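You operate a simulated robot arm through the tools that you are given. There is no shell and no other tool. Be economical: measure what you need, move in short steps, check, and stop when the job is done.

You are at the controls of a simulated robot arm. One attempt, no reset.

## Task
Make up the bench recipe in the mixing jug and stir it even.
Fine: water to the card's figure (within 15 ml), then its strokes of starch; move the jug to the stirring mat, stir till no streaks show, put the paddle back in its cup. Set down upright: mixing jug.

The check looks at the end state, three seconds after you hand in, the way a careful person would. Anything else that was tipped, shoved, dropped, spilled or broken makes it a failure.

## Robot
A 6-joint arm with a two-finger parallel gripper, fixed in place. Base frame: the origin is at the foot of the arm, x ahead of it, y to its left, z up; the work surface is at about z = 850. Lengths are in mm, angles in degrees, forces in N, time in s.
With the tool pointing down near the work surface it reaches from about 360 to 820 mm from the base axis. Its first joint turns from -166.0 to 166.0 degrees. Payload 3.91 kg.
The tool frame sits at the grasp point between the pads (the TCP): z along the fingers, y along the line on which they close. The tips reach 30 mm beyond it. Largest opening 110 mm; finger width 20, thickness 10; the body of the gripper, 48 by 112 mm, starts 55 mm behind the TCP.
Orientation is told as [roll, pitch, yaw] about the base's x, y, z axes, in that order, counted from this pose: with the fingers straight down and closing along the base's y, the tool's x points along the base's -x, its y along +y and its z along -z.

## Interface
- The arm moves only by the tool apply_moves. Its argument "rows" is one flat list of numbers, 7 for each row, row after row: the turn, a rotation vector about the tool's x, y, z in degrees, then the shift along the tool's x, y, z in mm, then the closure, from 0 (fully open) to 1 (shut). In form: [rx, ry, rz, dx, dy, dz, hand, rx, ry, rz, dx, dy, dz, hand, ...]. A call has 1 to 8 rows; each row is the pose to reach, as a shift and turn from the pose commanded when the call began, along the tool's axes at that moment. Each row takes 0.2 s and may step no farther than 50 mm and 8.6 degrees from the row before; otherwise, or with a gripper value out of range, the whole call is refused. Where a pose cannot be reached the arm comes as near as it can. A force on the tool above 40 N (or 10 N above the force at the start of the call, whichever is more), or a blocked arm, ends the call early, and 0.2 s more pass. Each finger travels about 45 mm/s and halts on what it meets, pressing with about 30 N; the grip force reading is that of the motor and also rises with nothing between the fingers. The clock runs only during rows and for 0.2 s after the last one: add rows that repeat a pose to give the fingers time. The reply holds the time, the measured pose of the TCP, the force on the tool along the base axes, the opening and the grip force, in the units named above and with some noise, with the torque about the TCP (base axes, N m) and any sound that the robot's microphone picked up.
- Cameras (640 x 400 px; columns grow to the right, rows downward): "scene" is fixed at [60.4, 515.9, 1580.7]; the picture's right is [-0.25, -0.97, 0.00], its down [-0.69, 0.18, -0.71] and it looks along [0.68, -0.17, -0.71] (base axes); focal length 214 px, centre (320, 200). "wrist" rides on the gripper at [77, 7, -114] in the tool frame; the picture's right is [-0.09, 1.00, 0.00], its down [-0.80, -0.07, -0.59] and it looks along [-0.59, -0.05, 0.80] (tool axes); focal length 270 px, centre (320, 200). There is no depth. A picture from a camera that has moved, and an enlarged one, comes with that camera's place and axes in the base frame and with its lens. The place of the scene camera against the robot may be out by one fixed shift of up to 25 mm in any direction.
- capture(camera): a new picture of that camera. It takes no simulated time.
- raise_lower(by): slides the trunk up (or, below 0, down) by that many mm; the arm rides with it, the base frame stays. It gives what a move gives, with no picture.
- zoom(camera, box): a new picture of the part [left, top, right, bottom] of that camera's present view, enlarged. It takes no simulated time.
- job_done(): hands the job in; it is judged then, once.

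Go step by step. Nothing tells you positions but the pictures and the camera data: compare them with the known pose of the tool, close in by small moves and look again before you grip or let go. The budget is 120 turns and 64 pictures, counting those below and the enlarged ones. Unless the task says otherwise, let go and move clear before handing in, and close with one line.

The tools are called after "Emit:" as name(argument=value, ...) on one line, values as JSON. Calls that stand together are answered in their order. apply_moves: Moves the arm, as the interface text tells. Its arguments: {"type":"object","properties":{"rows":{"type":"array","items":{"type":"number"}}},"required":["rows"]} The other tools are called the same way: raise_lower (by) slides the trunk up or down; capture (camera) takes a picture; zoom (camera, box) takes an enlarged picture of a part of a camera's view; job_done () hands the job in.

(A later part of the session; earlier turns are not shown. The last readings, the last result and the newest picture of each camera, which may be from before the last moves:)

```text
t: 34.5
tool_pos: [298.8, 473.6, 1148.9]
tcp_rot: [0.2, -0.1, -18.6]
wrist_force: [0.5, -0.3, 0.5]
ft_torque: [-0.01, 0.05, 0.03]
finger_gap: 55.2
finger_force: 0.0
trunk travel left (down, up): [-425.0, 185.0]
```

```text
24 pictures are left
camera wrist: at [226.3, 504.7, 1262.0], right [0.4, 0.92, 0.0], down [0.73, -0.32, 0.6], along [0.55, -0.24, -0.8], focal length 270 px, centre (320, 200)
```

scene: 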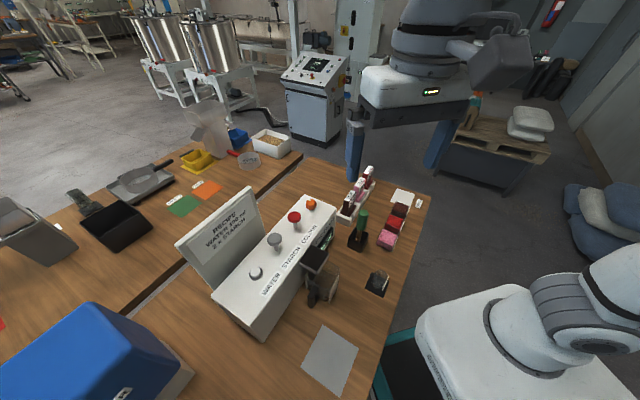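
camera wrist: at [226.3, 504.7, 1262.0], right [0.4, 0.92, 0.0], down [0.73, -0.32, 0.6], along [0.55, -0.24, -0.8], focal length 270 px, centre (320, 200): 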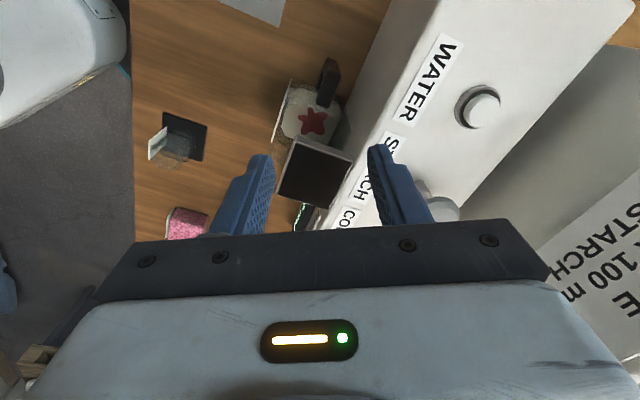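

Emit:
apply_moves(rows=[0, 0, 6.6, 0, 0, 20, 0.5, 0, 0, 13.2, 0, 0, 40, 0.5, 0, 0, 19.8, 0, 0, 60, 0.5, 0, 0, 26.4, 0, 0, 80, 0.5])

Emit:
capture(camera="wrist")

```text
t: 35.5
tool_pos: [298.7, 473.7, 1068.9]
tcp_rot: [0.3, 0.0, -44.9]
wrist_force: [0.2, -0.2, -0.2]
ft_torque: [0.0, 0.01, 0.01]
finger_gap: 54.9
finger_force: 0.2
trunk travel left (down, up): [-425.0, 185.0]
```

```text
23 pictures are left
camera wrist: at [247.7, 533.0, 1182.3], right [0.77, 0.64, 0.01], down [0.51, -0.62, 0.59], along [0.38, -0.45, -0.8], focal length 270 px, centre (320, 200)
```

wrist: 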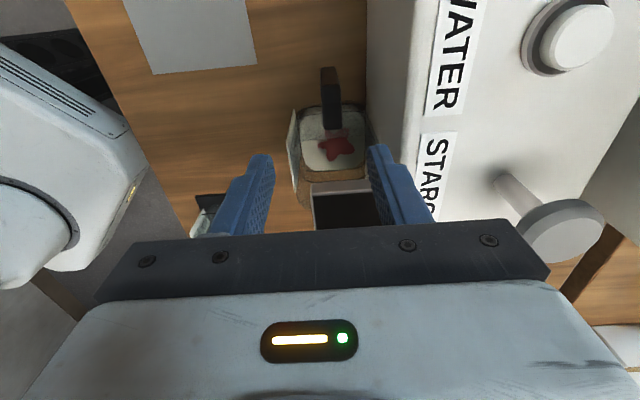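

The handle's centre is only about 45 mm from the dispenser face, too tight for the gripper body. I'll first push the handle outward with one finger from behind, so I'm turning to yaw 45 with the hand open beside the handle.

Emit:
apply_moves(rows=[0, 0, -8.5, 6, 4, -15, 0, 0, 0, -17, 13, 8, -25, 0, 0, 0, -25.5, 19, 12, -25, 0, 0, 0, -34, 26, 16, -25, 0, 0, 0, -42.5, 32, 20, -25, 0, 0, 0, -51, 38, 25, -25, 0, 0, 0, -59.5, 45, 29, -25, 0, 0, 0, -68, 51, 33, -25, 0])

Emit:
apply_moves(rows=[0, 0, -7.3, 0, 0, 0, 0, 0, 0, -14.6, 0, 0, 0, 0, 0, 0, -22, 0, 0, 0, 0])

Emit:
apply_moves(rows=[0, -5, 0, 0, 0, 0, 0, 0, -10, 0, 0, 0, 0, 0])

Emit:
capture(camera="wrist")

```text
t: 37.2
tool_pos: [285.9, 533.1, 1093.4]
tcp_rot: [0.1, -0.3, 23.3]
wrist_force: [0.1, 0.4, -0.5]
ft_torque: [0.02, -0.04, 0.0]
finger_gap: 109.6
finger_force: 0.0
trunk travel left (down, up): [-425.0, 185.0]
```

```text
t: 38.0
tool_pos: [285.7, 532.9, 1094.2]
tcp_rot: [0.0, -0.3, 45.2]
wrist_force: [0.3, -0.6, -0.1]
ft_torque: [0.0, 0.0, 0.01]
finger_gap: 110.0
finger_force: 0.0
trunk travel left (down, up): [-425.0, 185.0]
```

```text
t: 38.6
tool_pos: [284.8, 532.3, 1094.1]
tcp_rot: [0.1, -10.4, 45.0]
wrist_force: [-0.1, -0.7, -0.9]
ft_torque: [-0.04, 0.01, 0.01]
finger_gap: 110.0
finger_force: 0.0
trunk travel left (down, up): [-425.0, 185.0]
```

```text
22 pictures are left
camera wrist: at [211.5, 469.6, 1192.5], right [-0.65, 0.76, 0.02], down [0.53, 0.43, 0.73], along [0.55, 0.48, -0.68], focal length 270 px, centre (320, 200)
```

wrist: 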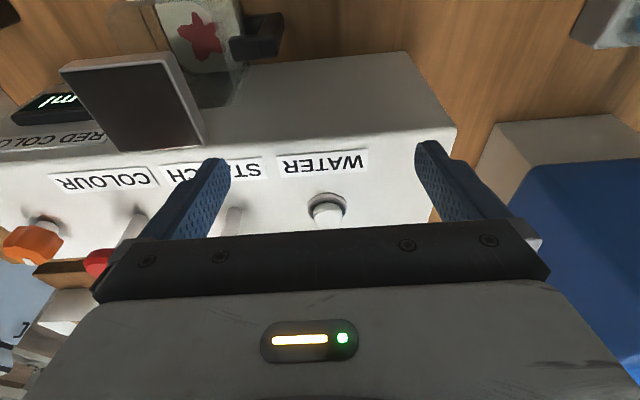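

The geometry agrees: face at H≈602, handle back at H≈566, the finger in between. I'll descend straight down beside the handle.

Emit:
apply_moves(rows=[0, 0, 0, 5, 0, 27, 0, 0, 0, 0, 10, 0, 54, 0, 0, 0, 0, 15, 0, 81, 0, 0, 0, 0, 20, 0, 108, 0])

Emit:
zoom(camera="scene", box=[260, 230, 340, 320])

```text
t: 39.6
tool_pos: [285.3, 532.8, 982.6]
tcp_rot: [0.1, -10.3, 45.1]
wrist_force: [-0.7, 0.6, -0.6]
ft_torque: [0.02, -0.04, 0.0]
finger_gap: 109.8
finger_force: 0.0
trunk travel left (down, up): [-425.0, 185.0]
```

```text
4.44 times, centred on (300, 275) of scene
camera zoom: at [60.4, 515.9, 1580.7], right [-0.25, -0.97, 0.0], down [-0.69, 0.18, -0.71], along [0.68, -0.17, -0.71], focal length 953 px, centre (409, -133)
```

zoom: 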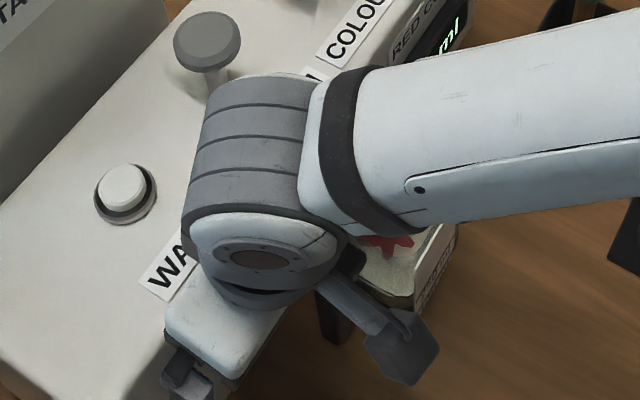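

Emit:
apply_moves(rows=[0, 0, 0, 3, 0, 17, 0, 0, 0, 0, 6, 0, 34, 0, 0, 0, 0, 9, 0, 50, 0])

Emit:
capture(camera="wrist")

```text
t: 40.4
tool_pos: [287.0, 535.2, 955.1]
tcp_rot: [0.7, -11.8, 45.0]
wrist_force: [-4.5, -6.6, 16.9]
ft_torque: [0.42, -0.69, -0.17]
finger_gap: 110.0
finger_force: 0.0
trunk travel left (down, up): [-425.0, 185.0]
stopped in row 3: the force on the tool passed its limit at 52 N (the readings are from after the stop); the commanded pose is now the measured one
```

```text
20 pictures are left
camera wrist: at [212.1, 470.6, 1052.0], right [-0.65, 0.76, 0.03], down [0.52, 0.42, 0.74], along [0.56, 0.49, -0.67], focal length 270 px, centre (320, 200)
```

wrist: 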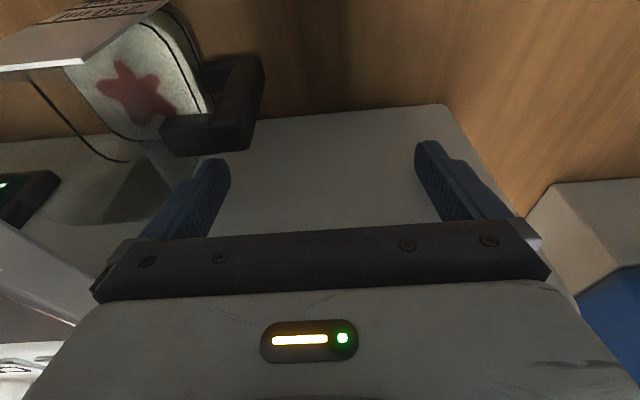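

The gripper body touched the dispenser's top edge and stopped. I'll lift a little and tilt further, so the body leans away while the fingertip stays behind the handle.

Emit:
apply_moves(rows=[0, 0, 0, 4, 0, -11, 0, 0, -5, 0, 7, 0, -12, 0, 0, -10, 0, 9, 0, -12, 0])

```text
t: 41.2
tool_pos: [278.1, 529.0, 962.3]
tcp_rot: [0.4, -21.4, 45.0]
wrist_force: [0.8, 0.6, 0.1]
ft_torque: [-0.02, 0.03, 0.01]
finger_gap: 109.9
finger_force: 0.0
trunk travel left (down, up): [-425.0, 185.0]
```

Emit:
apply_moves(rows=[0, 0, 0, 4, 0, 10, 0, 0, 0, 0, 8, 0, 20, 0, 0, 0, 0, 12, 0, 30, 0])

Emit:
capture(camera="wrist")

```text
t: 42.0
tool_pos: [277.1, 529.4, 930.4]
tcp_rot: [0.5, -21.3, 45.0]
wrist_force: [-0.4, 0.3, 0.8]
ft_torque: [-0.01, -0.01, -0.01]
finger_gap: 109.9
finger_force: 0.1
trunk travel left (down, up): [-425.0, 185.0]
```

```text
19 pictures are left
camera wrist: at [192.9, 453.4, 1007.7], right [-0.65, 0.76, 0.04], down [0.43, 0.32, 0.85], along [0.63, 0.57, -0.53], focal length 270 px, centre (320, 200)
```

wrist: 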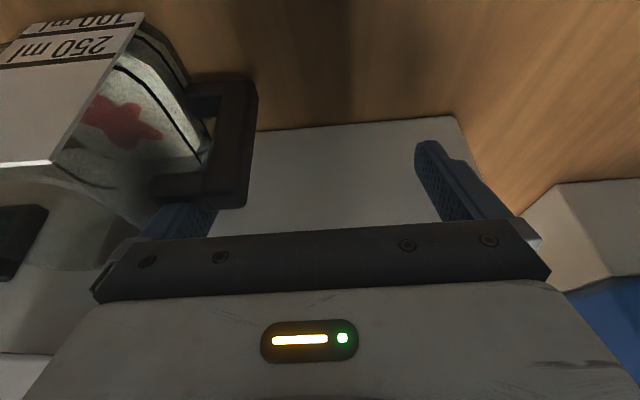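

The finger is behind the handle. Now I'll draw it gently away from the dispenser.

Emit:
apply_moves(rows=[0, 0, 0, 5.6, 0, -2.2, 0, 0, 0, 0, 11.2, 0, -4.4, 0, 0, 0, 0, 16.8, 0, -6.6, 0, 0, 0, 0, 22.4, 0, -8.8, 0, 0, 0, 0, 28, 0, -11, 0, 0, 0, 0, 33.5, 0, -13.1, 0, 0, 0, 0, 39, 0, -15.3, 0])

Emit:
capture(camera="wrist")

```text
t: 43.6
tool_pos: [250.3, 497.9, 930.7]
tcp_rot: [0.5, -21.4, 45.0]
wrist_force: [0.2, 0.7, -1.2]
ft_torque: [-0.04, 0.03, 0.01]
finger_gap: 110.1
finger_force: 0.1
trunk travel left (down, up): [-425.0, 185.0]
```

```text
18 pictures are left
camera wrist: at [164.4, 423.2, 1008.3], right [-0.65, 0.76, 0.04], down [0.43, 0.32, 0.85], along [0.63, 0.57, -0.53], focal length 270 px, centre (320, 200)
```

wrist: 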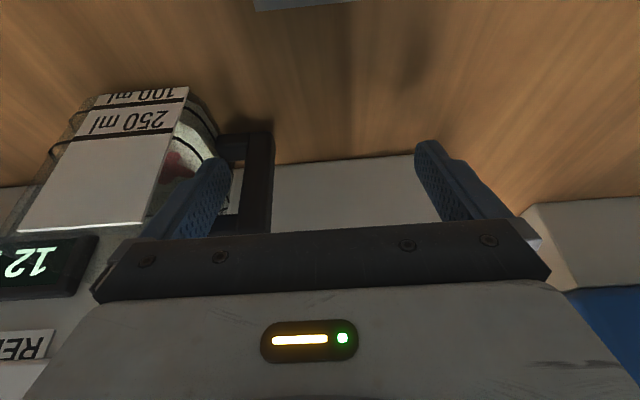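

The finger now looks to be in front of the handle. I'll check the jug from the scene camera.

Emit:
zoom(camera="scene", box=[270, 240, 370, 320])

```text
5.00 times, centred on (320, 280) of scene
camera zoom: at [60.4, 515.9, 1580.7], right [-0.25, -0.97, 0.0], down [-0.69, 0.18, -0.71], along [0.68, -0.17, -0.71], focal length 1072 px, centre (320, -200)
```

zoom: 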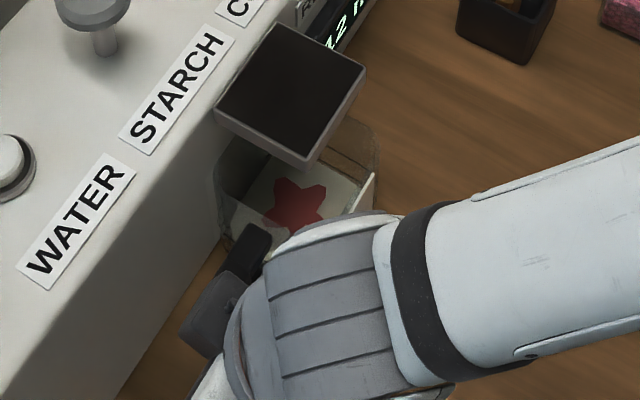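

Emit:
zoom(camera="wrist", box=[120, 80, 300, 250])

```text
2.35 times, centred on (210, 165) of wrist
camera zoom: at [164.4, 423.2, 1008.3], right [-0.65, 0.76, 0.04], down [0.43, 0.32, 0.85], along [0.63, 0.57, -0.53], focal length 636 px, centre (579, 282)
```

zoom: 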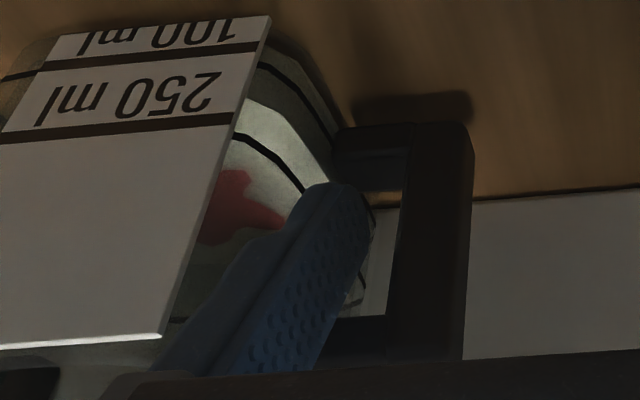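

The jug hasn't moved; the finger slid past the upper arm of the handle without catching it. I'll repeat behind the vertical outer bar (Y≈135).

Emit:
apply_moves(rows=[0, 0, 0, -8, 0, -21, 0, 0, 0, 0, -16.4, 0, -42, 0, 0, 0, 0, -36, 10, -34, 0, 0, 0, 0, -55, 20, -26.7, 0, 0, 0, 0, -49, 20, -12, 0, 0, 0, 0, -44, 20, 2, 0, 0, 0, 0, -38.7, 20, 15, 0])

Emit:
apply_moves(rows=[0, 0, 0, 5.6, 0, -2.2, 0, 0, 0, 0, 11.2, 0, -4.4, 0, 0, 0, 0, 16.8, 0, -6.6, 0, 0, 0, 0, 22.4, 0, -8.8, 0])

Emit:
capture(camera="wrist")

```text
t: 45.1
tool_pos: [264.8, 548.6, 945.7]
tcp_rot: [0.9, -22.6, 45.2]
wrist_force: [-3.7, 4.2, 15.2]
ft_torque: [-0.78, -0.68, 0.02]
finger_gap: 107.1
finger_force: 0.1
trunk travel left (down, up): [-425.0, 185.0]
stopped in row 7: the force on the tool passed its limit at 48 N (the readings are from after the stop); the commanded pose is now the measured one
```

```text
t: 46.1
tool_pos: [249.0, 529.6, 941.2]
tcp_rot: [0.9, -22.3, 45.2]
wrist_force: [0.0, 0.3, 1.7]
ft_torque: [-0.09, -0.05, -0.04]
finger_gap: 109.8
finger_force: 0.0
trunk travel left (down, up): [-425.0, 185.0]
```

```text
15 pictures are left
camera wrist: at [162.9, 452.6, 1018.6], right [-0.65, 0.76, 0.05], down [0.42, 0.31, 0.85], along [0.63, 0.58, -0.52], focal length 270 px, centre (320, 200)
```

wrist: 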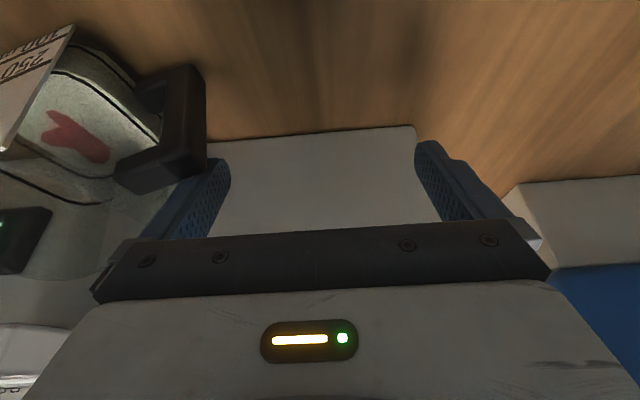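

The handle is now moving with the finger. I'll continue pulling gently.

Emit:
apply_moves(rows=[0, 0, 0, 5.6, 0, -2.2, 0, 0, 0, 0, 11.2, 0, -4.4, 0, 0, 0, 0, 16.8, 0, -6.6, 0, 0, 0, 0, 22.4, 0, -8.8, 0, 0, 0, 0, 28, 0, -11, 0, 0, 0, 0, 34, 0, -13.3, 0])

Emit:
zoom(camera="scene", box=[270, 240, 370, 320])

Emit:
capture(camera="wrist")

```text
t: 47.5
tool_pos: [221.3, 503.8, 941.3]
tcp_rot: [0.8, -22.3, 45.2]
wrist_force: [-0.7, -0.6, 1.3]
ft_torque: [-0.09, -0.03, -0.05]
finger_gap: 109.9
finger_force: 0.0
trunk travel left (down, up): [-425.0, 185.0]
```

```text
5.00 times, centred on (320, 280) of scene
camera zoom: at [60.4, 515.9, 1580.7], right [-0.25, -0.97, 0.0], down [-0.69, 0.18, -0.71], along [0.68, -0.17, -0.71], focal length 1072 px, centre (320, -200)
```

zoom: 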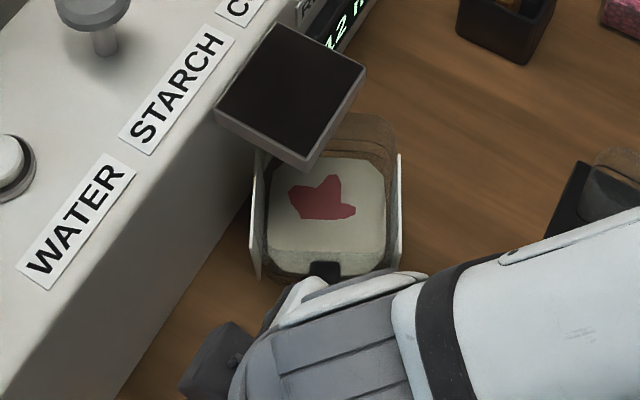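

```text
13 pictures are left
camera wrist: at [136.8, 426.2, 1018.2], right [-0.65, 0.76, 0.05], down [0.42, 0.31, 0.85], along [0.63, 0.58, -0.52], focal length 270 px, centre (320, 200)
```

wrist: 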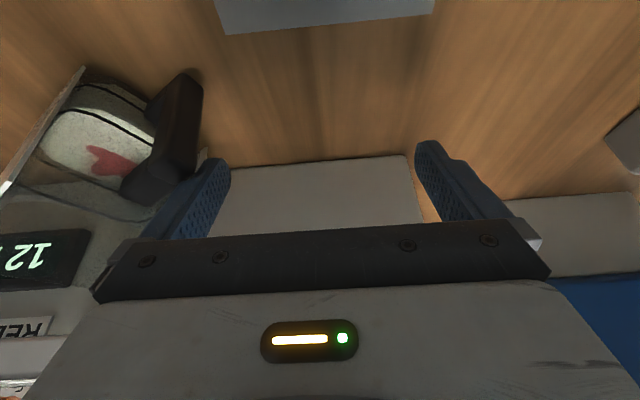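

The jug has turned about 30° clockwise-out and is upright, with the handle now pointing towards −x. I'll lift clear, straighten the tool and go above the handle with the closing axis across it (yaw about −14).

Emit:
apply_moves(rows=[0, 0, 0, -16, 0, -40, 0, 0, 0, 0, -33, 0, -80, 0, 0, 7.5, 0, -49, 0, -120, 0, 0, 15, 0, -49, 0, -120, 0, 0, 22.3, 0, -49, 0, -120, 0])

```text
t: 48.7
tool_pos: [223.6, 502.4, 1072.4]
tcp_rot: [0.8, 0.1, 45.5]
wrist_force: [-0.6, -0.9, -0.4]
ft_torque: [0.0, 0.0, -0.01]
finger_gap: 109.9
finger_force: 0.0
trunk travel left (down, up): [-425.0, 185.0]
```

Emit:
apply_moves(rows=[0, 0, 8.5, 2, -10, 0, 0.2, 0, 0, 17, 4, -20, 0, 0.4, 0, 0, 25.5, 6, -30, 0, 0.4, 0, 0, 34, 8, -40, 0, 0.4, 0, 0, 42.5, 10, -50, 0, 0.4, 0, 0, 51, 12, -60, 0, 0.4, 0, 0, 59.5, 13.3, -71, 0, 0.4])

Emit:
capture(camera="wrist")

```text
t: 50.3
tool_pos: [264.6, 444.4, 1070.5]
tcp_rot: [0.4, 0.7, -14.1]
wrist_force: [-0.1, 0.9, 0.3]
ft_torque: [-0.01, 0.0, -0.03]
finger_gap: 65.8
finger_force: 0.1
trunk travel left (down, up): [-425.0, 185.0]
```

```text
12 pictures are left
camera wrist: at [192.6, 467.7, 1185.2], right [0.33, 0.94, 0.01], down [0.77, -0.27, 0.58], along [0.55, -0.19, -0.81], focal length 270 px, centre (320, 200)
```

wrist: 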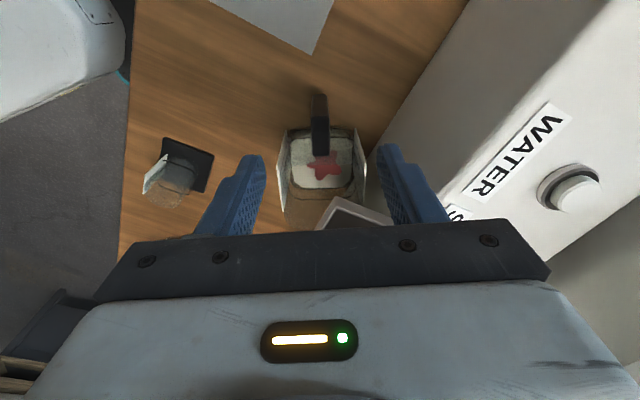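

The handle lies about 5° off my yaw, and the bar is about 13 mm inward. I'll correct both and descend over the bar.

Emit:
apply_moves(rows=[0, 0, 5, -13, 0, 0, 0.4, 0, 0, 5, -13, 0, 40, 0.4, 0, 0, 5, -13, 0, 75, 0.4, 0, 0, 5, -13, 0, 105, 0.4, 0, 0, 5, -13, 0, 127, 0.4, 0, 0, 5, -13, 0, 145, 0.4])

Emit:
capture(camera="wrist")

```text
t: 51.5
tool_pos: [275.7, 444.7, 959.8]
tcp_rot: [1.8, 0.4, -19.0]
wrist_force: [-3.6, -3.6, 19.3]
ft_torque: [0.04, -1.05, -0.25]
finger_gap: 66.1
finger_force: 0.1
trunk travel left (down, up): [-425.0, 185.0]
stopped in row 5: the force on the tool passed its limit at 58 N (the readings are from after the stop); the commanded pose is now the measured one
```

```text
11 pictures are left
camera wrist: at [205.7, 472.7, 1073.7], right [0.41, 0.91, 0.03], down [0.73, -0.35, 0.59], along [0.55, -0.22, -0.81], focal length 270 px, centre (320, 200)
```

wrist: 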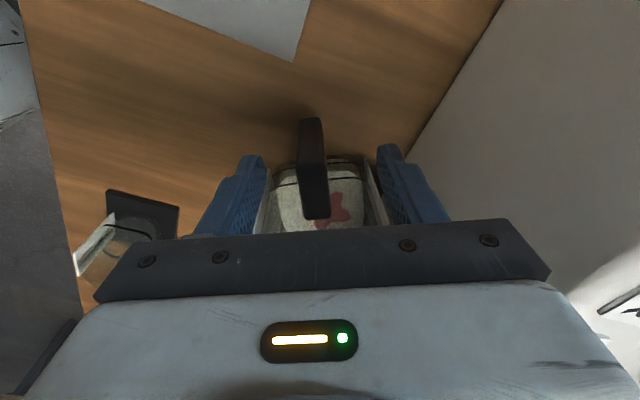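

The body met the hood. I'll rise a little and tilt about the closing axis, so the gripper leans outward away from the hood.

Emit:
apply_moves(rows=[0, 0, 0, 3, 0, -15, 0.4, 0.8, -6, 0, 3, 0, -20, 0.4, 1.6, -12, 0, 3, 0, -20, 0.4, 1.6, -18.5, 0, 3, 0, -20, 0.4, 1.6, -25, 0, 3, 0, -20, 0.4])

```text
t: 52.7
tool_pos: [274.4, 447.2, 975.4]
tcp_rot: [-0.1, -24.6, -19.2]
wrist_force: [-0.2, -0.8, 0.2]
ft_torque: [-0.01, 0.02, -0.03]
finger_gap: 65.9
finger_force: 0.1
trunk travel left (down, up): [-425.0, 185.0]
```

Emit:
apply_moves(rows=[0, 0, 0, -4.7, -6.9, 2, 0.4, 0, 0, 0, 1, -6.9, 15, 0.4, 0, 0, 0, 7, -6.9, 28, 0.4, 0, 0, 0, 13, -6.9, 41, 0.4, 0, 0, 0, 18, -6.9, 52, 0.4])

Emit:
capture(camera="wrist")

```text
t: 53.9
tool_pos: [277.8, 439.0, 920.8]
tcp_rot: [-0.1, -24.5, -19.2]
wrist_force: [-0.2, 0.3, 0.1]
ft_torque: [0.0, 0.02, -0.02]
finger_gap: 66.4
finger_force: 0.1
trunk travel left (down, up): [-425.0, 185.0]
```

```text
10 pictures are left
camera wrist: at [168.3, 483.2, 992.2], right [0.4, 0.91, 0.03], down [0.43, -0.22, 0.87], along [0.81, -0.34, -0.49], focal length 270 px, centre (320, 200)
```

wrist: 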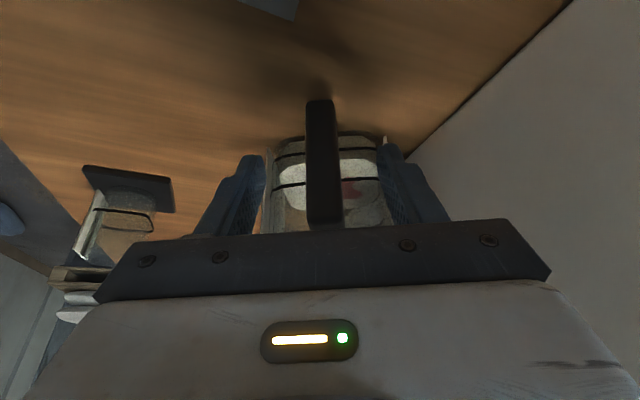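

The handle sits squarely between the fingers. Closing on it.

Emit:
apply_moves(rows=[0, 0, 0, 0, 0, 0, 0.6, 0, 0, 0, 0, 0, 0, 0.8, 0, 0, 0, 0, 0, 0, 1, 0, 0, 0, 0, 0, 0, 1, 0, 0, 0, 0, 0, 0, 1, 0, 0, 0, 0, 0, 0, 1])

```text
t: 55.3
tool_pos: [278.3, 437.2, 920.6]
tcp_rot: [0.0, -24.5, -19.2]
wrist_force: [-0.5, -0.4, 0.5]
ft_torque: [0.02, -0.05, -0.09]
finger_gap: 17.7
finger_force: 29.6
trunk travel left (down, up): [-425.0, 185.0]
```

Gripped (17.7 mm). I'll lift slightly and check.

Emit:
apply_moves(rows=[0, 0, 0, -2, 0, -4.5, 1, 0, 0, 0, -4.1, 0, -9, 1, 0, 0, 0, -6.2, 0, -13.6, 1, 0, 0, 0, -6.2, 0, -13.6, 1])

Emit:
zoom(camera="scene", box=[270, 240, 370, 320])

```text
t: 56.3
tool_pos: [278.2, 438.2, 936.0]
tcp_rot: [-0.1, -24.6, -19.2]
wrist_force: [0.0, -0.2, -2.6]
ft_torque: [0.05, 0.15, 0.0]
finger_gap: 17.9
finger_force: 30.2
trunk travel left (down, up): [-425.0, 185.0]
```

```text
5.00 times, centred on (320, 280) of scene
camera zoom: at [60.4, 515.9, 1580.7], right [-0.25, -0.97, 0.0], down [-0.69, 0.18, -0.71], along [0.68, -0.17, -0.71], focal length 1072 px, centre (320, -200)
```

zoom: 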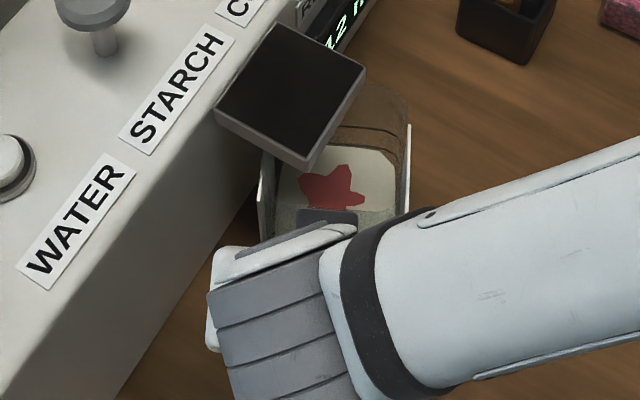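

It's held firmly (2.6 N). Now I'll carry it to the mat, turning to yaw −45 so it lines up with the mat.

Emit:
apply_moves(rows=[0, 0, 0, 21.8, 0, -10, 1, 1.5, 0, 3.4, 43.6, -0.5, -20, 1, 3, 0, 6.8, 65.4, -1, -30, 1, 4.6, 0, 10.1, 87.2, -1, -40, 1, 6.1, 0, 13.5, 109, -1.5, -50, 1, 7.7, 0, 16.9, 130.9, -2, -60, 1, 9.2, 0, 20.2, 152.7, -2.3, -70, 1, 10.8, 0, 23.6, 174.5, -2.6, -79.9, 1])

Emit:
zoom(camera="scene", box=[260, 300, 390, 400])

```text
t: 58.1
tool_pos: [95.6, 499.1, 935.8]
tcp_rot: [-0.2, -24.6, -45.3]
wrist_force: [-0.4, 0.5, -3.0]
ft_torque: [0.13, 0.1, -0.03]
finger_gap: 17.9
finger_force: 30.0
trunk travel left (down, up): [-425.0, 185.0]
```

```text
4.00 times, centred on (325, 350) of scene
camera zoom: at [60.4, 515.9, 1580.7], right [-0.25, -0.97, 0.0], down [-0.69, 0.18, -0.71], along [0.68, -0.17, -0.71], focal length 858 px, centre (300, -400)
```

zoom: 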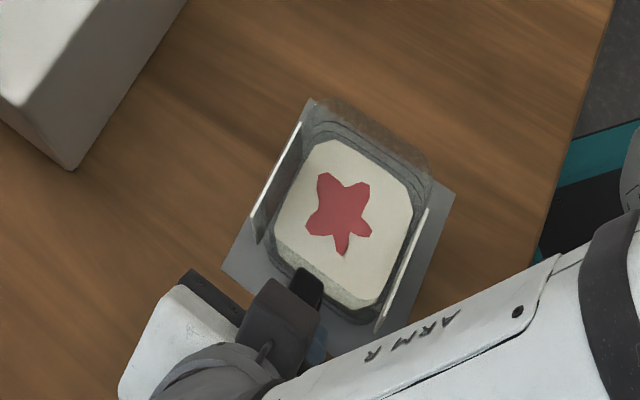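

The jug is over the mat and aligned. I'll lower it and release.

Emit:
apply_moves(rows=[0, 0, 0, 2, 0, 4.5, 1, 0, 0, 0, 4, 0, 8.8, 1, 0, 0, 0, 5.4, 0, 11.8, 1, 0, 0, 0, 6.2, 0, 13.6, 1, 0, 0, 0, 6.4, 0, 14, 1])

```text
t: 59.3
tool_pos: [96.3, 498.0, 920.8]
tcp_rot: [-0.1, -24.7, -45.1]
wrist_force: [-0.4, -0.9, -0.7]
ft_torque: [0.08, 0.08, 0.0]
finger_gap: 17.8
finger_force: 29.9
trunk travel left (down, up): [-425.0, 185.0]
```

Emit:
apply_moves(rows=[0, 0, 0, 0.4, 0, 0.9, 1, 0, 0, 0, 0.4, 0, 0.9, 0.7, 0, 0, 0, 0.4, 0, 0.9, 0.5, 0, 0, 0, 0.4, 0, 0.9, 0.4, 0, 0, 0, 0.4, 0, -30, 0.4, 0, 0, 0, 0.4, 0, -75, 0.4, 0, 0, 0, -20, 0, -120, 0.4])

Emit:
zoom(camera="scene", box=[260, 220, 420, 400])

```text
t: 60.9
tool_pos: [74.5, 519.7, 1037.8]
tcp_rot: [-0.2, -24.6, -45.1]
wrist_force: [0.0, -0.3, -0.7]
ft_torque: [-0.01, -0.01, -0.02]
finger_gap: 66.1
finger_force: 0.0
trunk travel left (down, up): [-425.0, 185.0]
```

```text
2.22 times, centred on (340, 310) of scene
camera zoom: at [60.4, 515.9, 1580.7], right [-0.25, -0.97, 0.0], down [-0.69, 0.18, -0.71], along [0.68, -0.17, -0.71], focal length 477 px, centre (276, -44)
```

zoom: 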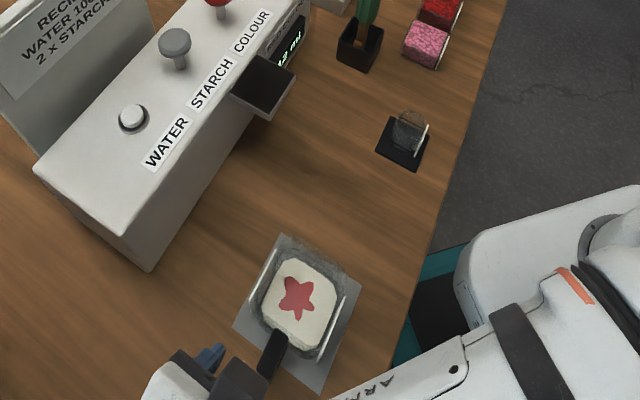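

The jug is upright on the mat. Next is the paddle, with its green handle top at about (493, 236, 1015). I'll raise and straighten the tool, then travel there.

Emit:
apply_moves(rows=[0, 0, 0, -13, 0, -28, 0.4, 0, 8.2, 0, -25, 0, -55, 0.4, 0, 16.4, 0, -37.5, 0, -82, 0.4, 0, 24.6, 0, -37.5, 0, -82, 0.4])

```text
t: 61.9
tool_pos: [74.6, 521.8, 1129.4]
tcp_rot: [-0.1, 0.2, -45.2]
wrist_force: [-0.2, -1.1, 1.3]
ft_torque: [-0.02, 0.02, 0.02]
finger_gap: 65.9
finger_force: 0.1
trunk travel left (down, up): [-425.0, 185.0]
```

Emit:
apply_moves(rows=[0, 0, 0, -45, 8.4, 0, 0.4, 0, 0, 0, -90, 16.8, 0, 0.4, 0, 0, 0, -135, 25, 0, 0.4, 0, 0, 0, -180, 33.5, 0, 0.3, 0, 0, 0, -225, 42, 0, 0.2, 0, 0, 0, -270, 50, 0, 0.2, 0, 0, 0, -315, 58.7, 0, 0.2, 0, 0, 0, -360, 67, 0, 0.2])

Emit:
apply_moves(rows=[0, 0, 0, -45, 8.4, 0, 0.2, 0, 0, 0, -90, 17, 0, 0.2, 0, 0, 0, -120, 23, 0, 0.2])

Emit:
capture(camera="wrist")

```text
t: 63.7
tool_pos: [373.8, 314.2, 1127.7]
tcp_rot: [-0.1, 0.0, -45.3]
wrist_force: [-0.6, 0.4, -0.5]
ft_torque: [-0.02, 0.02, -0.01]
finger_gap: 87.7
finger_force: 0.0
trunk travel left (down, up): [-425.0, 185.0]
```

```text
t: 64.5
tool_pos: [475.7, 243.0, 1126.8]
tcp_rot: [-0.2, 0.1, -45.1]
wrist_force: [-0.2, 0.0, -0.3]
ft_torque: [0.0, 0.01, -0.02]
finger_gap: 87.8
finger_force: 0.0
trunk travel left (down, up): [-425.0, 185.0]
```

```text
6 pictures are left
camera wrist: at [426.7, 303.1, 1240.9], right [0.77, 0.64, 0.0], down [0.52, -0.62, 0.59], along [0.38, -0.46, -0.8], focal length 270 px, centre (320, 200)
```

wrist: 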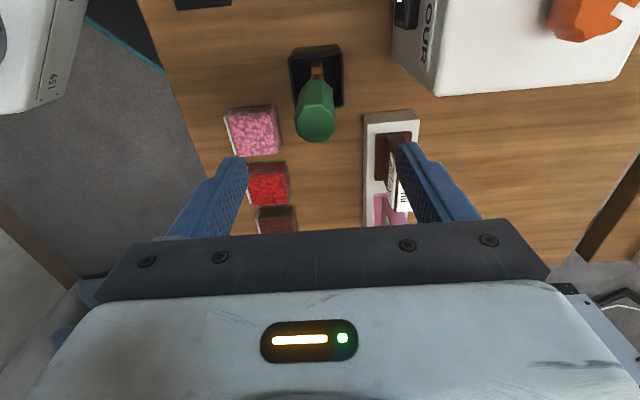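

The paddle leans about 13° towards −Y, with its top at about (476, 237, 1030). The grip point is about (472, 241, 1003), so I'll descend with a 60 mm opening.

Emit:
apply_moves(rows=[0, 0, 0, 1.6, -3.7, 0, 0.45, 0, 0, 0, 1.6, -3.7, 20, 0.45, 0, 0, 0, 1.6, -3.7, 50, 0.45, 0, 0, 0, 1.6, -3.7, 80, 0.45, 0, 0, 0, 1.6, -3.7, 105, 0.45, 0, 0, 0, 1.6, -3.7, 124, 0.45])

Emit:
capture(camera="wrist")

```text
t: 65.9
tool_pos: [473.5, 241.0, 1003.4]
tcp_rot: [-0.1, 0.0, -45.2]
wrist_force: [-0.1, -0.7, 0.2]
ft_torque: [0.02, -0.01, -0.02]
finger_gap: 60.6
finger_force: 0.0
trunk travel left (down, up): [-425.0, 185.0]
```

```text
5 pictures are left
camera wrist: at [422.8, 302.1, 1117.6], right [0.77, 0.64, 0.0], down [0.52, -0.62, 0.59], along [0.38, -0.46, -0.8], focal length 270 px, centre (320, 200)
```

wrist: 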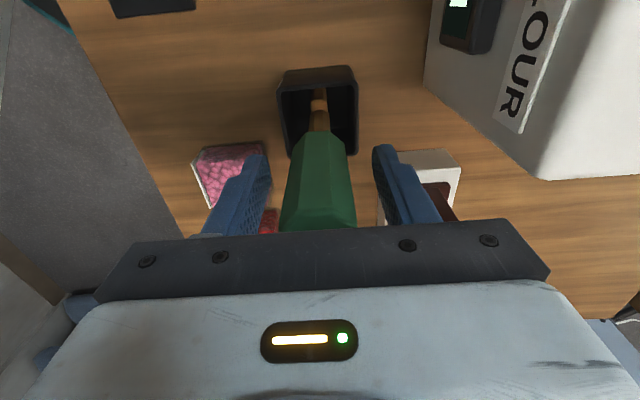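

Centred on the green handle. Closing.

Emit:
apply_moves(rows=[0, 0, 0, 0, 0, 0, 0.6, 0, 0, 0, 0, 0, 0, 0.8, 0, 0, 0, 0, 0, 0, 1, 0, 0, 0, 0, 0, 0, 1, 0, 0, 0, 0, 0, 0, 1])

Emit:
apply_moves(rows=[0, 0, 0, -5, 0, -25, 1, 0, 0, 0, -10, 0, -50, 1, 0, 0, 0, -10, 0, -85, 1, 0, 0, 0, -10, 0, -120, 1, 0, 0, 0, -10, 0, -150, 1])

Emit:
zoom(camera="scene", box=[320, 160, 440, 260])

```text
t: 67.1
tool_pos: [472.3, 242.6, 1004.6]
tcp_rot: [-0.1, 0.0, -45.1]
wrist_force: [0.1, 0.0, -0.7]
ft_torque: [-0.01, 0.02, 0.02]
finger_gap: 31.7
finger_force: 29.5
trunk travel left (down, up): [-425.0, 185.0]
```

```text
t: 68.3
tool_pos: [479.4, 235.9, 1155.7]
tcp_rot: [-0.2, -0.1, -45.1]
wrist_force: [-1.0, 0.2, -0.4]
ft_torque: [0.0, 0.01, -0.01]
finger_gap: 31.6
finger_force: 29.8
trunk travel left (down, up): [-425.0, 185.0]
```

```text
4.00 times, centred on (380, 210) of scene
camera zoom: at [60.4, 515.9, 1580.7], right [-0.25, -0.97, 0.0], down [-0.69, 0.18, -0.71], along [0.68, -0.17, -0.71], focal length 858 px, centre (80, 160)
```

zoom: 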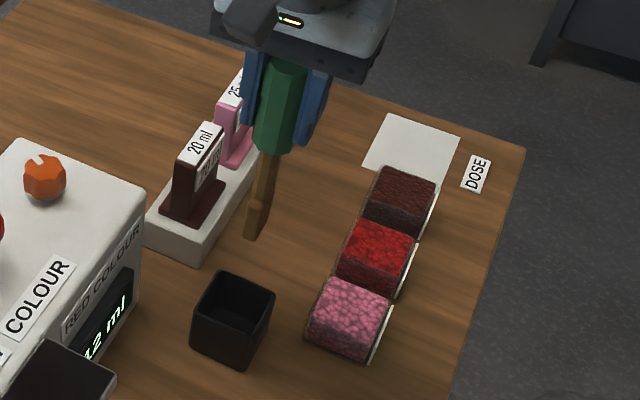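

The paddle is out and the cup stands undisturbed. I'll carry it to the jug centre, about (148, 447), bringing the shaft vertical (−13°) on the way.

Emit:
apply_moves(rows=[0, -1.6, 0, 30, -6, -20, 1, 0, -3.2, 0, 73, -16, -20, 1, 0, -4.9, 0, 116, -26, -20, 1, 0, -6.5, 0, 160, -36, -20, 1, 0, -8.1, 0, 203, -46, -20, 1, 0, -9.7, 0, 246, -55, -20, 1, 0, -11.4, 0, 290, -65, -20, 1, 0, -13, 0, 333, -74, -20, 1])

```text
t: 70.1
tool_pos: [191.2, 419.8, 1174.3]
tcp_rot: [-0.1, -12.9, -45.2]
wrist_force: [-0.2, -0.6, -0.5]
ft_torque: [0.01, -0.01, 0.0]
finger_gap: 31.6
finger_force: 30.3
trunk travel left (down, up): [-425.0, 185.0]
```

Emit:
apply_moves(rows=[0, 0, 0, 24, -5.6, -5.5, 1, 0, 0, 0, 48.5, -11.2, -11.1, 1, 0, 0, 0, 48.5, -11.2, -11.1, 1])

Emit:
capture(camera="wrist")

```text
t: 70.9
tool_pos: [149.5, 447.2, 1175.2]
tcp_rot: [-0.2, -13.1, -45.1]
wrist_force: [0.7, 0.5, -2.0]
ft_torque: [0.01, -0.04, 0.0]
finger_gap: 31.6
finger_force: 30.3
trunk travel left (down, up): [-425.0, 185.0]
```

```text
3 pictures are left
camera wrist: at [81.8, 524.4, 1268.3], right [0.77, 0.64, 0.02], down [0.41, -0.51, 0.76], along [0.5, -0.58, -0.65], focal length 270 px, centre (320, 200)
```

wrist: 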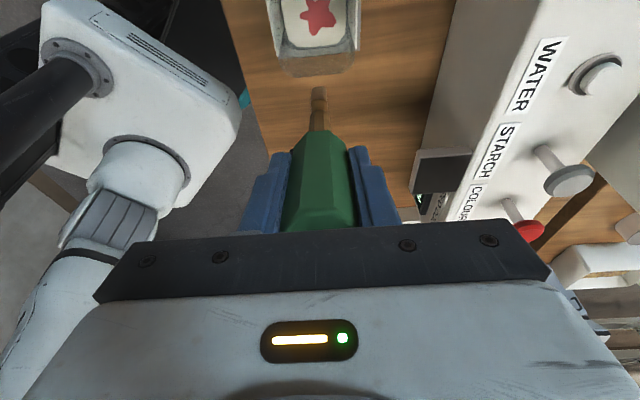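

The residual lean shows the paddle's true lean was about 5.5°, so I'll rotate back 7.5° to make it vertical. The jug centre is confirmed at about (152, 444).

Emit:
apply_moves(rows=[0, 4, 0, -1, 0, 0, 1, 0, 7.5, 0, -3, 0, 0, 1])

Emit:
apply_moves(rows=[0, 0, 0, 3.5, 0, 35, 1, 0, 0, 0, 7, 0, 70, 1, 0, 0, 0, 10.5, 0, 105, 1, 0, 0, 0, 13.7, 0, 139, 1])

Emit:
zoom(camera="scene", box=[260, 290, 390, 400])

```text
t: 71.5
tool_pos: [151.0, 444.2, 1176.4]
tcp_rot: [-0.1, -5.3, -45.1]
wrist_force: [-0.6, 0.0, -0.2]
ft_torque: [0.02, 0.02, -0.01]
finger_gap: 31.7
finger_force: 30.1
trunk travel left (down, up): [-425.0, 185.0]
```

```text
t: 72.5
tool_pos: [150.8, 447.0, 1035.9]
tcp_rot: [-0.1, -5.4, -45.2]
wrist_force: [0.3, 0.4, -0.6]
ft_torque: [-0.02, -0.01, 0.02]
finger_gap: 31.5
finger_force: 30.0
trunk travel left (down, up): [-425.0, 185.0]
```

```text
3.64 times, centred on (325, 345) of scene
camera zoom: at [60.4, 515.9, 1580.7], right [-0.25, -0.97, 0.0], down [-0.69, 0.18, -0.71], along [0.68, -0.17, -0.71], focal length 780 px, centre (302, -327)
```

zoom: 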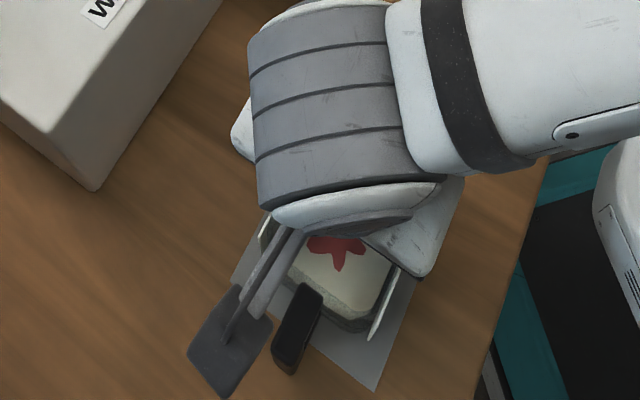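

The paddle is inside the jug. I'll lower it slowly into the mixture.

Emit:
apply_moves(rows=[0, 0, 0, 0.8, 0, 8, 1, 0, 0, 0, 1.6, 0, 16, 1, 0, 0, 0, 2, 0, 21, 1, 0, 0, 0, 2.5, 0, 25, 1, 0, 0, 0, 2.8, 0, 28, 1])

```text
t: 73.7
tool_pos: [151.1, 444.4, 1006.5]
tcp_rot: [-0.1, -5.5, -45.2]
wrist_force: [0.4, 0.1, -1.0]
ft_torque: [-0.01, -0.03, -0.02]
finger_gap: 31.6
finger_force: 29.9
trunk travel left (down, up): [-425.0, 185.0]
```

No contact; the blade is in the liquid. Stirring one circle of 18 mm radius and watching the force.

Emit:
apply_moves(rows=[0, 0, 0, 18, 0, 1, 1, 0, 0, 0, 12.7, 12.7, 1, 1, 0, 0, 0, 0, 18, 1, 1, 0, 0, 0, -12.7, 12.7, 1, 1, 0, 0, 0, -18, 0, 1, 1, 0, 0, 0, -12.7, -12.7, 1, 1, 0, 0, 0, 0, -18, 1, 1, 0, 0, 0, 12.7, -12.7, 1, 1])

Emit:
apply_moves(rows=[0, 0, 0, 5.3, 12.7, 0, 1, 0, 0, 0, 0, 25.4, 0, 1, 0, 0, 0, -12.7, 30.7, 0, 1, 0, 0, 0, -25.4, 25.4, 0, 1, 0, 0, 0, -30.7, 12.7, 0, 1, 0, 0, 0, -25.4, 0, 0, 1, 0, 0, 0, -12.7, -5.3, 0, 1, 0, 0, 0, 0, 0, 0, 1])

Emit:
apply_moves(rows=[0, 0, 0, 5.3, 12.7, 0, 1, 0, 0, 0, 0, 25.4, 0, 1, 0, 0, 0, -12.7, 30.7, 0, 1, 0, 0, 0, -25.4, 25.4, 0, 1, 0, 0, 0, -30.7, 12.7, 0, 1, 0, 0, 0, -25.4, 0, 0, 1, 0, 0, 0, -12.7, -5.3, 0, 1, 0, 0, 0, 0, 0, 0, 1])

```text
t: 75.5
tool_pos: [132.8, 444.6, 1006.0]
tcp_rot: [-0.1, -5.4, -45.2]
wrist_force: [-0.1, 0.4, -0.7]
ft_torque: [-0.01, -0.01, 0.0]
finger_gap: 31.5
finger_force: 29.7
trunk travel left (down, up): [-425.0, 185.0]
```

```text
t: 77.3
tool_pos: [134.0, 445.1, 1004.9]
tcp_rot: [-0.1, -5.5, -45.2]
wrist_force: [-0.1, 0.0, -1.3]
ft_torque: [-0.01, -0.03, 0.0]
finger_gap: 31.6
finger_force: 29.9
trunk travel left (down, up): [-425.0, 185.0]
```

```text
t: 79.1
tool_pos: [133.3, 444.0, 1005.4]
tcp_rot: [0.1, -5.5, -45.2]
wrist_force: [-0.3, 0.5, -1.3]
ft_torque: [-0.02, 0.0, 0.0]
finger_gap: 31.6
finger_force: 29.8
trunk travel left (down, up): [-425.0, 185.0]
```

Smooth, no wall contact. More circles, slightly deeper.

Emit:
apply_moves(rows=[0, 0, 0, 5.3, 12.7, 1, 1, 0, 0, 0, 0, 25.4, 2, 1, 0, 0, 0, -12.7, 30.7, 3, 1, 0, 0, 0, -25.4, 25.4, 3, 1, 0, 0, 0, -30.7, 12.7, 3, 1, 0, 0, 0, -25.4, 0, 3, 1, 0, 0, 0, -12.7, -5.3, 3, 1, 0, 0, 0, 0, 0, 3, 1])

Emit:
apply_moves(rows=[0, 0, 0, 5.3, 12.7, 0, 1, 0, 0, 0, 0, 25.4, 0, 1, 0, 0, 0, -12.7, 30.7, 0, 1, 0, 0, 0, -25.4, 25.4, 0, 1, 0, 0, 0, -30.7, 12.7, 0, 1, 0, 0, 0, -25.4, 0, 0, 1, 0, 0, 0, -12.7, -5.3, 0, 1, 0, 0, 0, 0, 0, 0, 1])

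Emit:
apply_moves(rows=[0, 0, 0, 5.3, 12.7, 0, 1, 0, 0, 0, 0, 25.4, 0, 1, 0, 0, 0, -12.7, 30.7, 0, 1, 0, 0, 0, -25.4, 25.4, 0, 1, 0, 0, 0, -30.7, 12.7, 0, 1, 0, 0, 0, -25.4, 0, 0, 1, 0, 0, 0, -12.7, -5.3, 0, 1, 0, 0, 0, 0, 0, 0, 1])

Emit:
apply_moves(rows=[0, 0, 0, 5.3, 12.7, 0, 1, 0, 0, 0, 0, 25.4, 0, 1, 0, 0, 0, -12.7, 30.7, 0, 1, 0, 0, 0, -25.4, 25.4, 0, 1, 0, 0, 0, -30.7, 12.7, 0, 1, 0, 0, 0, -25.4, 0, 0, 1, 0, 0, 0, -12.7, -5.3, 0, 1, 0, 0, 0, 0, 0, 0, 1])

Emit:
apply_moves(rows=[0, 0, 0, 5.3, 12.7, 0, 1, 0, 0, 0, 0, 25.4, 0, 1, 0, 0, 0, -12.7, 30.7, 0, 1, 0, 0, 0, -25.4, 25.4, 0, 1, 0, 0, 0, -30.7, 12.7, 0, 1, 0, 0, 0, -25.4, 0, 0, 1, 0, 0, 0, -12.7, -5.3, 0, 1, 0, 0, 0, 0, 0, 0, 1])

Emit:
zoom(camera="scene", box=[300, 320, 350, 370])

```text
t: 80.9
tool_pos: [132.4, 444.2, 1003.0]
tcp_rot: [0.0, -5.4, -45.3]
wrist_force: [2.0, -1.2, 11.3]
ft_torque: [-0.35, -0.31, -0.01]
finger_gap: 31.8
finger_force: 30.1
trunk travel left (down, up): [-425.0, 185.0]
```

```text
t: 82.7
tool_pos: [133.6, 443.7, 1003.2]
tcp_rot: [-0.1, -5.4, -45.2]
wrist_force: [2.2, -2.0, 10.5]
ft_torque: [-0.24, -0.25, -0.01]
finger_gap: 31.5
finger_force: 29.6
trunk travel left (down, up): [-425.0, 185.0]
```

```text
t: 84.5
tool_pos: [133.7, 443.2, 1003.1]
tcp_rot: [-0.1, -5.4, -45.2]
wrist_force: [1.5, -2.0, 8.2]
ft_torque: [-0.25, -0.27, 0.04]
finger_gap: 31.5
finger_force: 30.5
trunk travel left (down, up): [-425.0, 185.0]
```

```text
t: 86.3
tool_pos: [134.3, 444.5, 1002.9]
tcp_rot: [-0.2, -5.4, -45.2]
wrist_force: [2.2, -1.6, 6.0]
ft_torque: [-0.15, -0.18, 0.01]
finger_gap: 31.4
finger_force: 30.4
trunk travel left (down, up): [-425.0, 185.0]
```

```text
t: 88.1
tool_pos: [132.6, 443.4, 1003.2]
tcp_rot: [0.0, -5.4, -45.2]
wrist_force: [1.5, -2.0, 10.3]
ft_torque: [-0.27, -0.24, 0.02]
finger_gap: 31.6
finger_force: 30.1
trunk travel left (down, up): [-425.0, 185.0]
```

```text
8.00 times, centred on (325, 345) of scene
camera zoom: at [60.4, 515.9, 1580.7], right [-0.25, -0.97, 0.0], down [-0.69, 0.18, -0.71], along [0.68, -0.17, -0.71], focal length 1716 px, centre (280, -960)
```

zoom: 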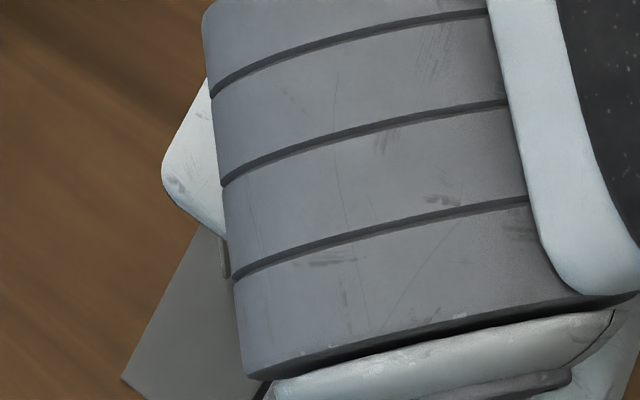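

The arm hides the jug from this camera, and the blade was just scraping the floor. I'll raise 3 mm and do more circles, including a reversed and a smaller one.

Emit:
apply_moves(rows=[0, 0, 0, 5.3, 12.7, -3, 1, 0, 0, 0, 0, 25.4, -3, 1, 0, 0, 0, -12.7, 30.7, -3, 1, 0, 0, 0, -25.4, 25.4, -3, 1, 0, 0, 0, -30.7, 12.7, -3, 1, 0, 0, 0, -25.4, 0, -3, 1, 0, 0, 0, -12.7, -5.3, -3, 1, 0, 0, 0, 0, 0, -3, 1])

Emit:
apply_moves(rows=[0, 0, 0, -12.7, -5.3, 0, 1, 0, 0, 0, -25.4, 0, 0, 1, 0, 0, 0, -30.7, 12.7, 0, 1, 0, 0, 0, -25.4, 25.4, 0, 1, 0, 0, 0, -12.7, 30.7, 0, 1, 0, 0, 0, 0, 25.4, 0, 1, 0, 0, 0, 5.3, 12.7, 0, 1, 0, 0, 0, 0, 0, 0, 1])

Emit:
apply_moves(rows=[0, 0, 0, -2.7, 12.7, 0, 1, 0, 0, 0, -5.6, 19.8, 0, 1, 0, 0, 0, -12.7, 22.7, 0, 1, 0, 0, 0, -19.8, 19.8, 0, 1, 0, 0, 0, -22.7, 12.7, 0, 1, 0, 0, 0, -19.8, 5.6, 0, 1, 0, 0, 0, -12.7, 2.7, 0, 1, 0, 0, 0, 0, 0, 0, 1])

Emit:
apply_moves(rows=[0, 0, 0, 5.3, 12.7, 0, 1, 0, 0, 0, 0, 25.4, 0, 1, 0, 0, 0, -12.7, 30.7, 0, 1, 0, 0, 0, -25.4, 25.4, 0, 1, 0, 0, 0, -30.7, 12.7, 0, 1, 0, 0, 0, -25.4, 0, 0, 1, 0, 0, 0, -12.7, -5.3, 0, 1, 0, 0, 0, 0, 0, 0, 1])

Emit:
apply_moves(rows=[0, 0, 0, 5.3, 12.7, 0, 1, 0, 0, 0, 0, 25.4, 0, 1, 0, 0, 0, -12.7, 30.7, 0, 1, 0, 0, 0, -25.4, 25.4, 0, 1, 0, 0, 0, -30.7, 12.7, 0, 1, 0, 0, 0, -25.4, 0, 0, 1, 0, 0, 0, -12.7, -5.3, 0, 1, 0, 0, 0, 0, 0, 0, 1])

Emit:
apply_moves(rows=[0, 0, 0, 5.3, 12.7, 0, 1, 0, 0, 0, 0, 25.4, 0, 1, 0, 0, 0, -12.7, 30.7, 0, 1, 0, 0, 0, -25.4, 25.4, 0, 1, 0, 0, 0, -30.7, 12.7, 0, 1, 0, 0, 0, -25.4, 0, 0, 1, 0, 0, 0, -12.7, -5.3, 0, 1, 0, 0, 0, -12.7, 12.7, 0, 1])

```text
t: 89.9
tool_pos: [132.4, 445.3, 1006.3]
tcp_rot: [-0.2, -5.5, -45.1]
wrist_force: [-1.2, 0.1, -0.8]
ft_torque: [0.02, 0.02, 0.02]
finger_gap: 31.6
finger_force: 29.5
trunk travel left (down, up): [-425.0, 185.0]
```

```text
t: 91.7
tool_pos: [132.6, 445.0, 1006.8]
tcp_rot: [-0.1, -5.6, -45.2]
wrist_force: [0.7, -0.2, -1.2]
ft_torque: [-0.03, -0.01, 0.02]
finger_gap: 31.4
finger_force: 29.9
trunk travel left (down, up): [-425.0, 185.0]
```

```text
t: 93.5
tool_pos: [132.2, 444.7, 1004.3]
tcp_rot: [-0.2, -5.4, -45.2]
wrist_force: [-0.9, 0.2, -1.8]
ft_torque: [-0.01, -0.02, -0.01]
finger_gap: 31.8
finger_force: 30.3
trunk travel left (down, up): [-425.0, 185.0]
```

```text
t: 95.3
tool_pos: [133.7, 445.8, 1003.1]
tcp_rot: [-0.1, -5.5, -45.2]
wrist_force: [0.1, 0.0, -0.7]
ft_torque: [0.0, -0.05, 0.0]
finger_gap: 31.2
finger_force: 29.8
trunk travel left (down, up): [-425.0, 185.0]
```

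```text
t: 97.1
tool_pos: [132.9, 444.8, 1004.2]
tcp_rot: [-0.1, -5.5, -45.3]
wrist_force: [0.2, -0.2, -1.0]
ft_torque: [0.0, 0.02, 0.0]
finger_gap: 31.6
finger_force: 30.2
trunk travel left (down, up): [-425.0, 185.0]
```

```text
t: 98.9
tool_pos: [150.7, 444.6, 1007.4]
tcp_rot: [-0.1, -5.4, -45.2]
wrist_force: [0.1, -0.5, 0.2]
ft_torque: [0.03, -0.01, 0.0]
finger_gap: 31.6
finger_force: 30.1
trunk travel left (down, up): [-425.0, 185.0]
```

Fourteen circles done. I'll lift straight out, square the tool, and carry the paddle back over its cup by the same route.

Emit:
apply_moves(rows=[0, 0, 0, -4, 0, -42, 1, 0, 0, 0, -8, 0, -84, 1, 0, 0, 0, -12, 0, -126, 1, 0, 0, 0, -16, 0, -169, 1, 0, 5.4, 0, -16, 0, -169, 1, 0, 5.4, 0, -16, 0, -169, 1])

```text
t: 100.3
tool_pos: [150.7, 445.5, 1176.0]
tcp_rot: [-0.2, 0.0, -45.2]
wrist_force: [-0.1, -0.3, -0.4]
ft_torque: [0.02, 0.0, 0.0]
finger_gap: 31.6
finger_force: 30.1
trunk travel left (down, up): [-425.0, 185.0]
```

Emit:
apply_moves(rows=[0, 0, 0, -47.6, 10.5, 0, 1, 0, 0, 0, -95.2, 21, 0, 1, 0, 0, 0, -142.7, 31.6, 0, 1, 0, 0, 0, -190.3, 42, 0, 1, 0, 0, 0, -237.9, 52.6, 0, 1, 0, 0, 0, -285.5, 63, 0, 1, 0, 0, 0, -333, 73.7, 0, 1, 0, 0, 0, -380.6, 84.2, 0, 1])

Emit:
apply_moves(rows=[0, 0, 0, 0, 0, 0, 1, 0, 0, 0, 0, 0, 0, 1])

```text
t: 102.1
tool_pos: [479.3, 233.1, 1176.7]
tcp_rot: [-0.2, 0.0, -45.1]
wrist_force: [0.4, -0.7, -0.8]
ft_torque: [-0.02, 0.04, -0.01]
finger_gap: 31.5
finger_force: 30.0
trunk travel left (down, up): [-425.0, 185.0]
```

```text
t: 102.7
tool_pos: [478.7, 233.5, 1175.8]
tcp_rot: [-0.2, -0.2, -45.3]
wrist_force: [0.5, -0.1, -0.8]
ft_torque: [-0.02, 0.02, 0.01]
finger_gap: 31.8
finger_force: 29.7
trunk travel left (down, up): [-425.0, 185.0]
```

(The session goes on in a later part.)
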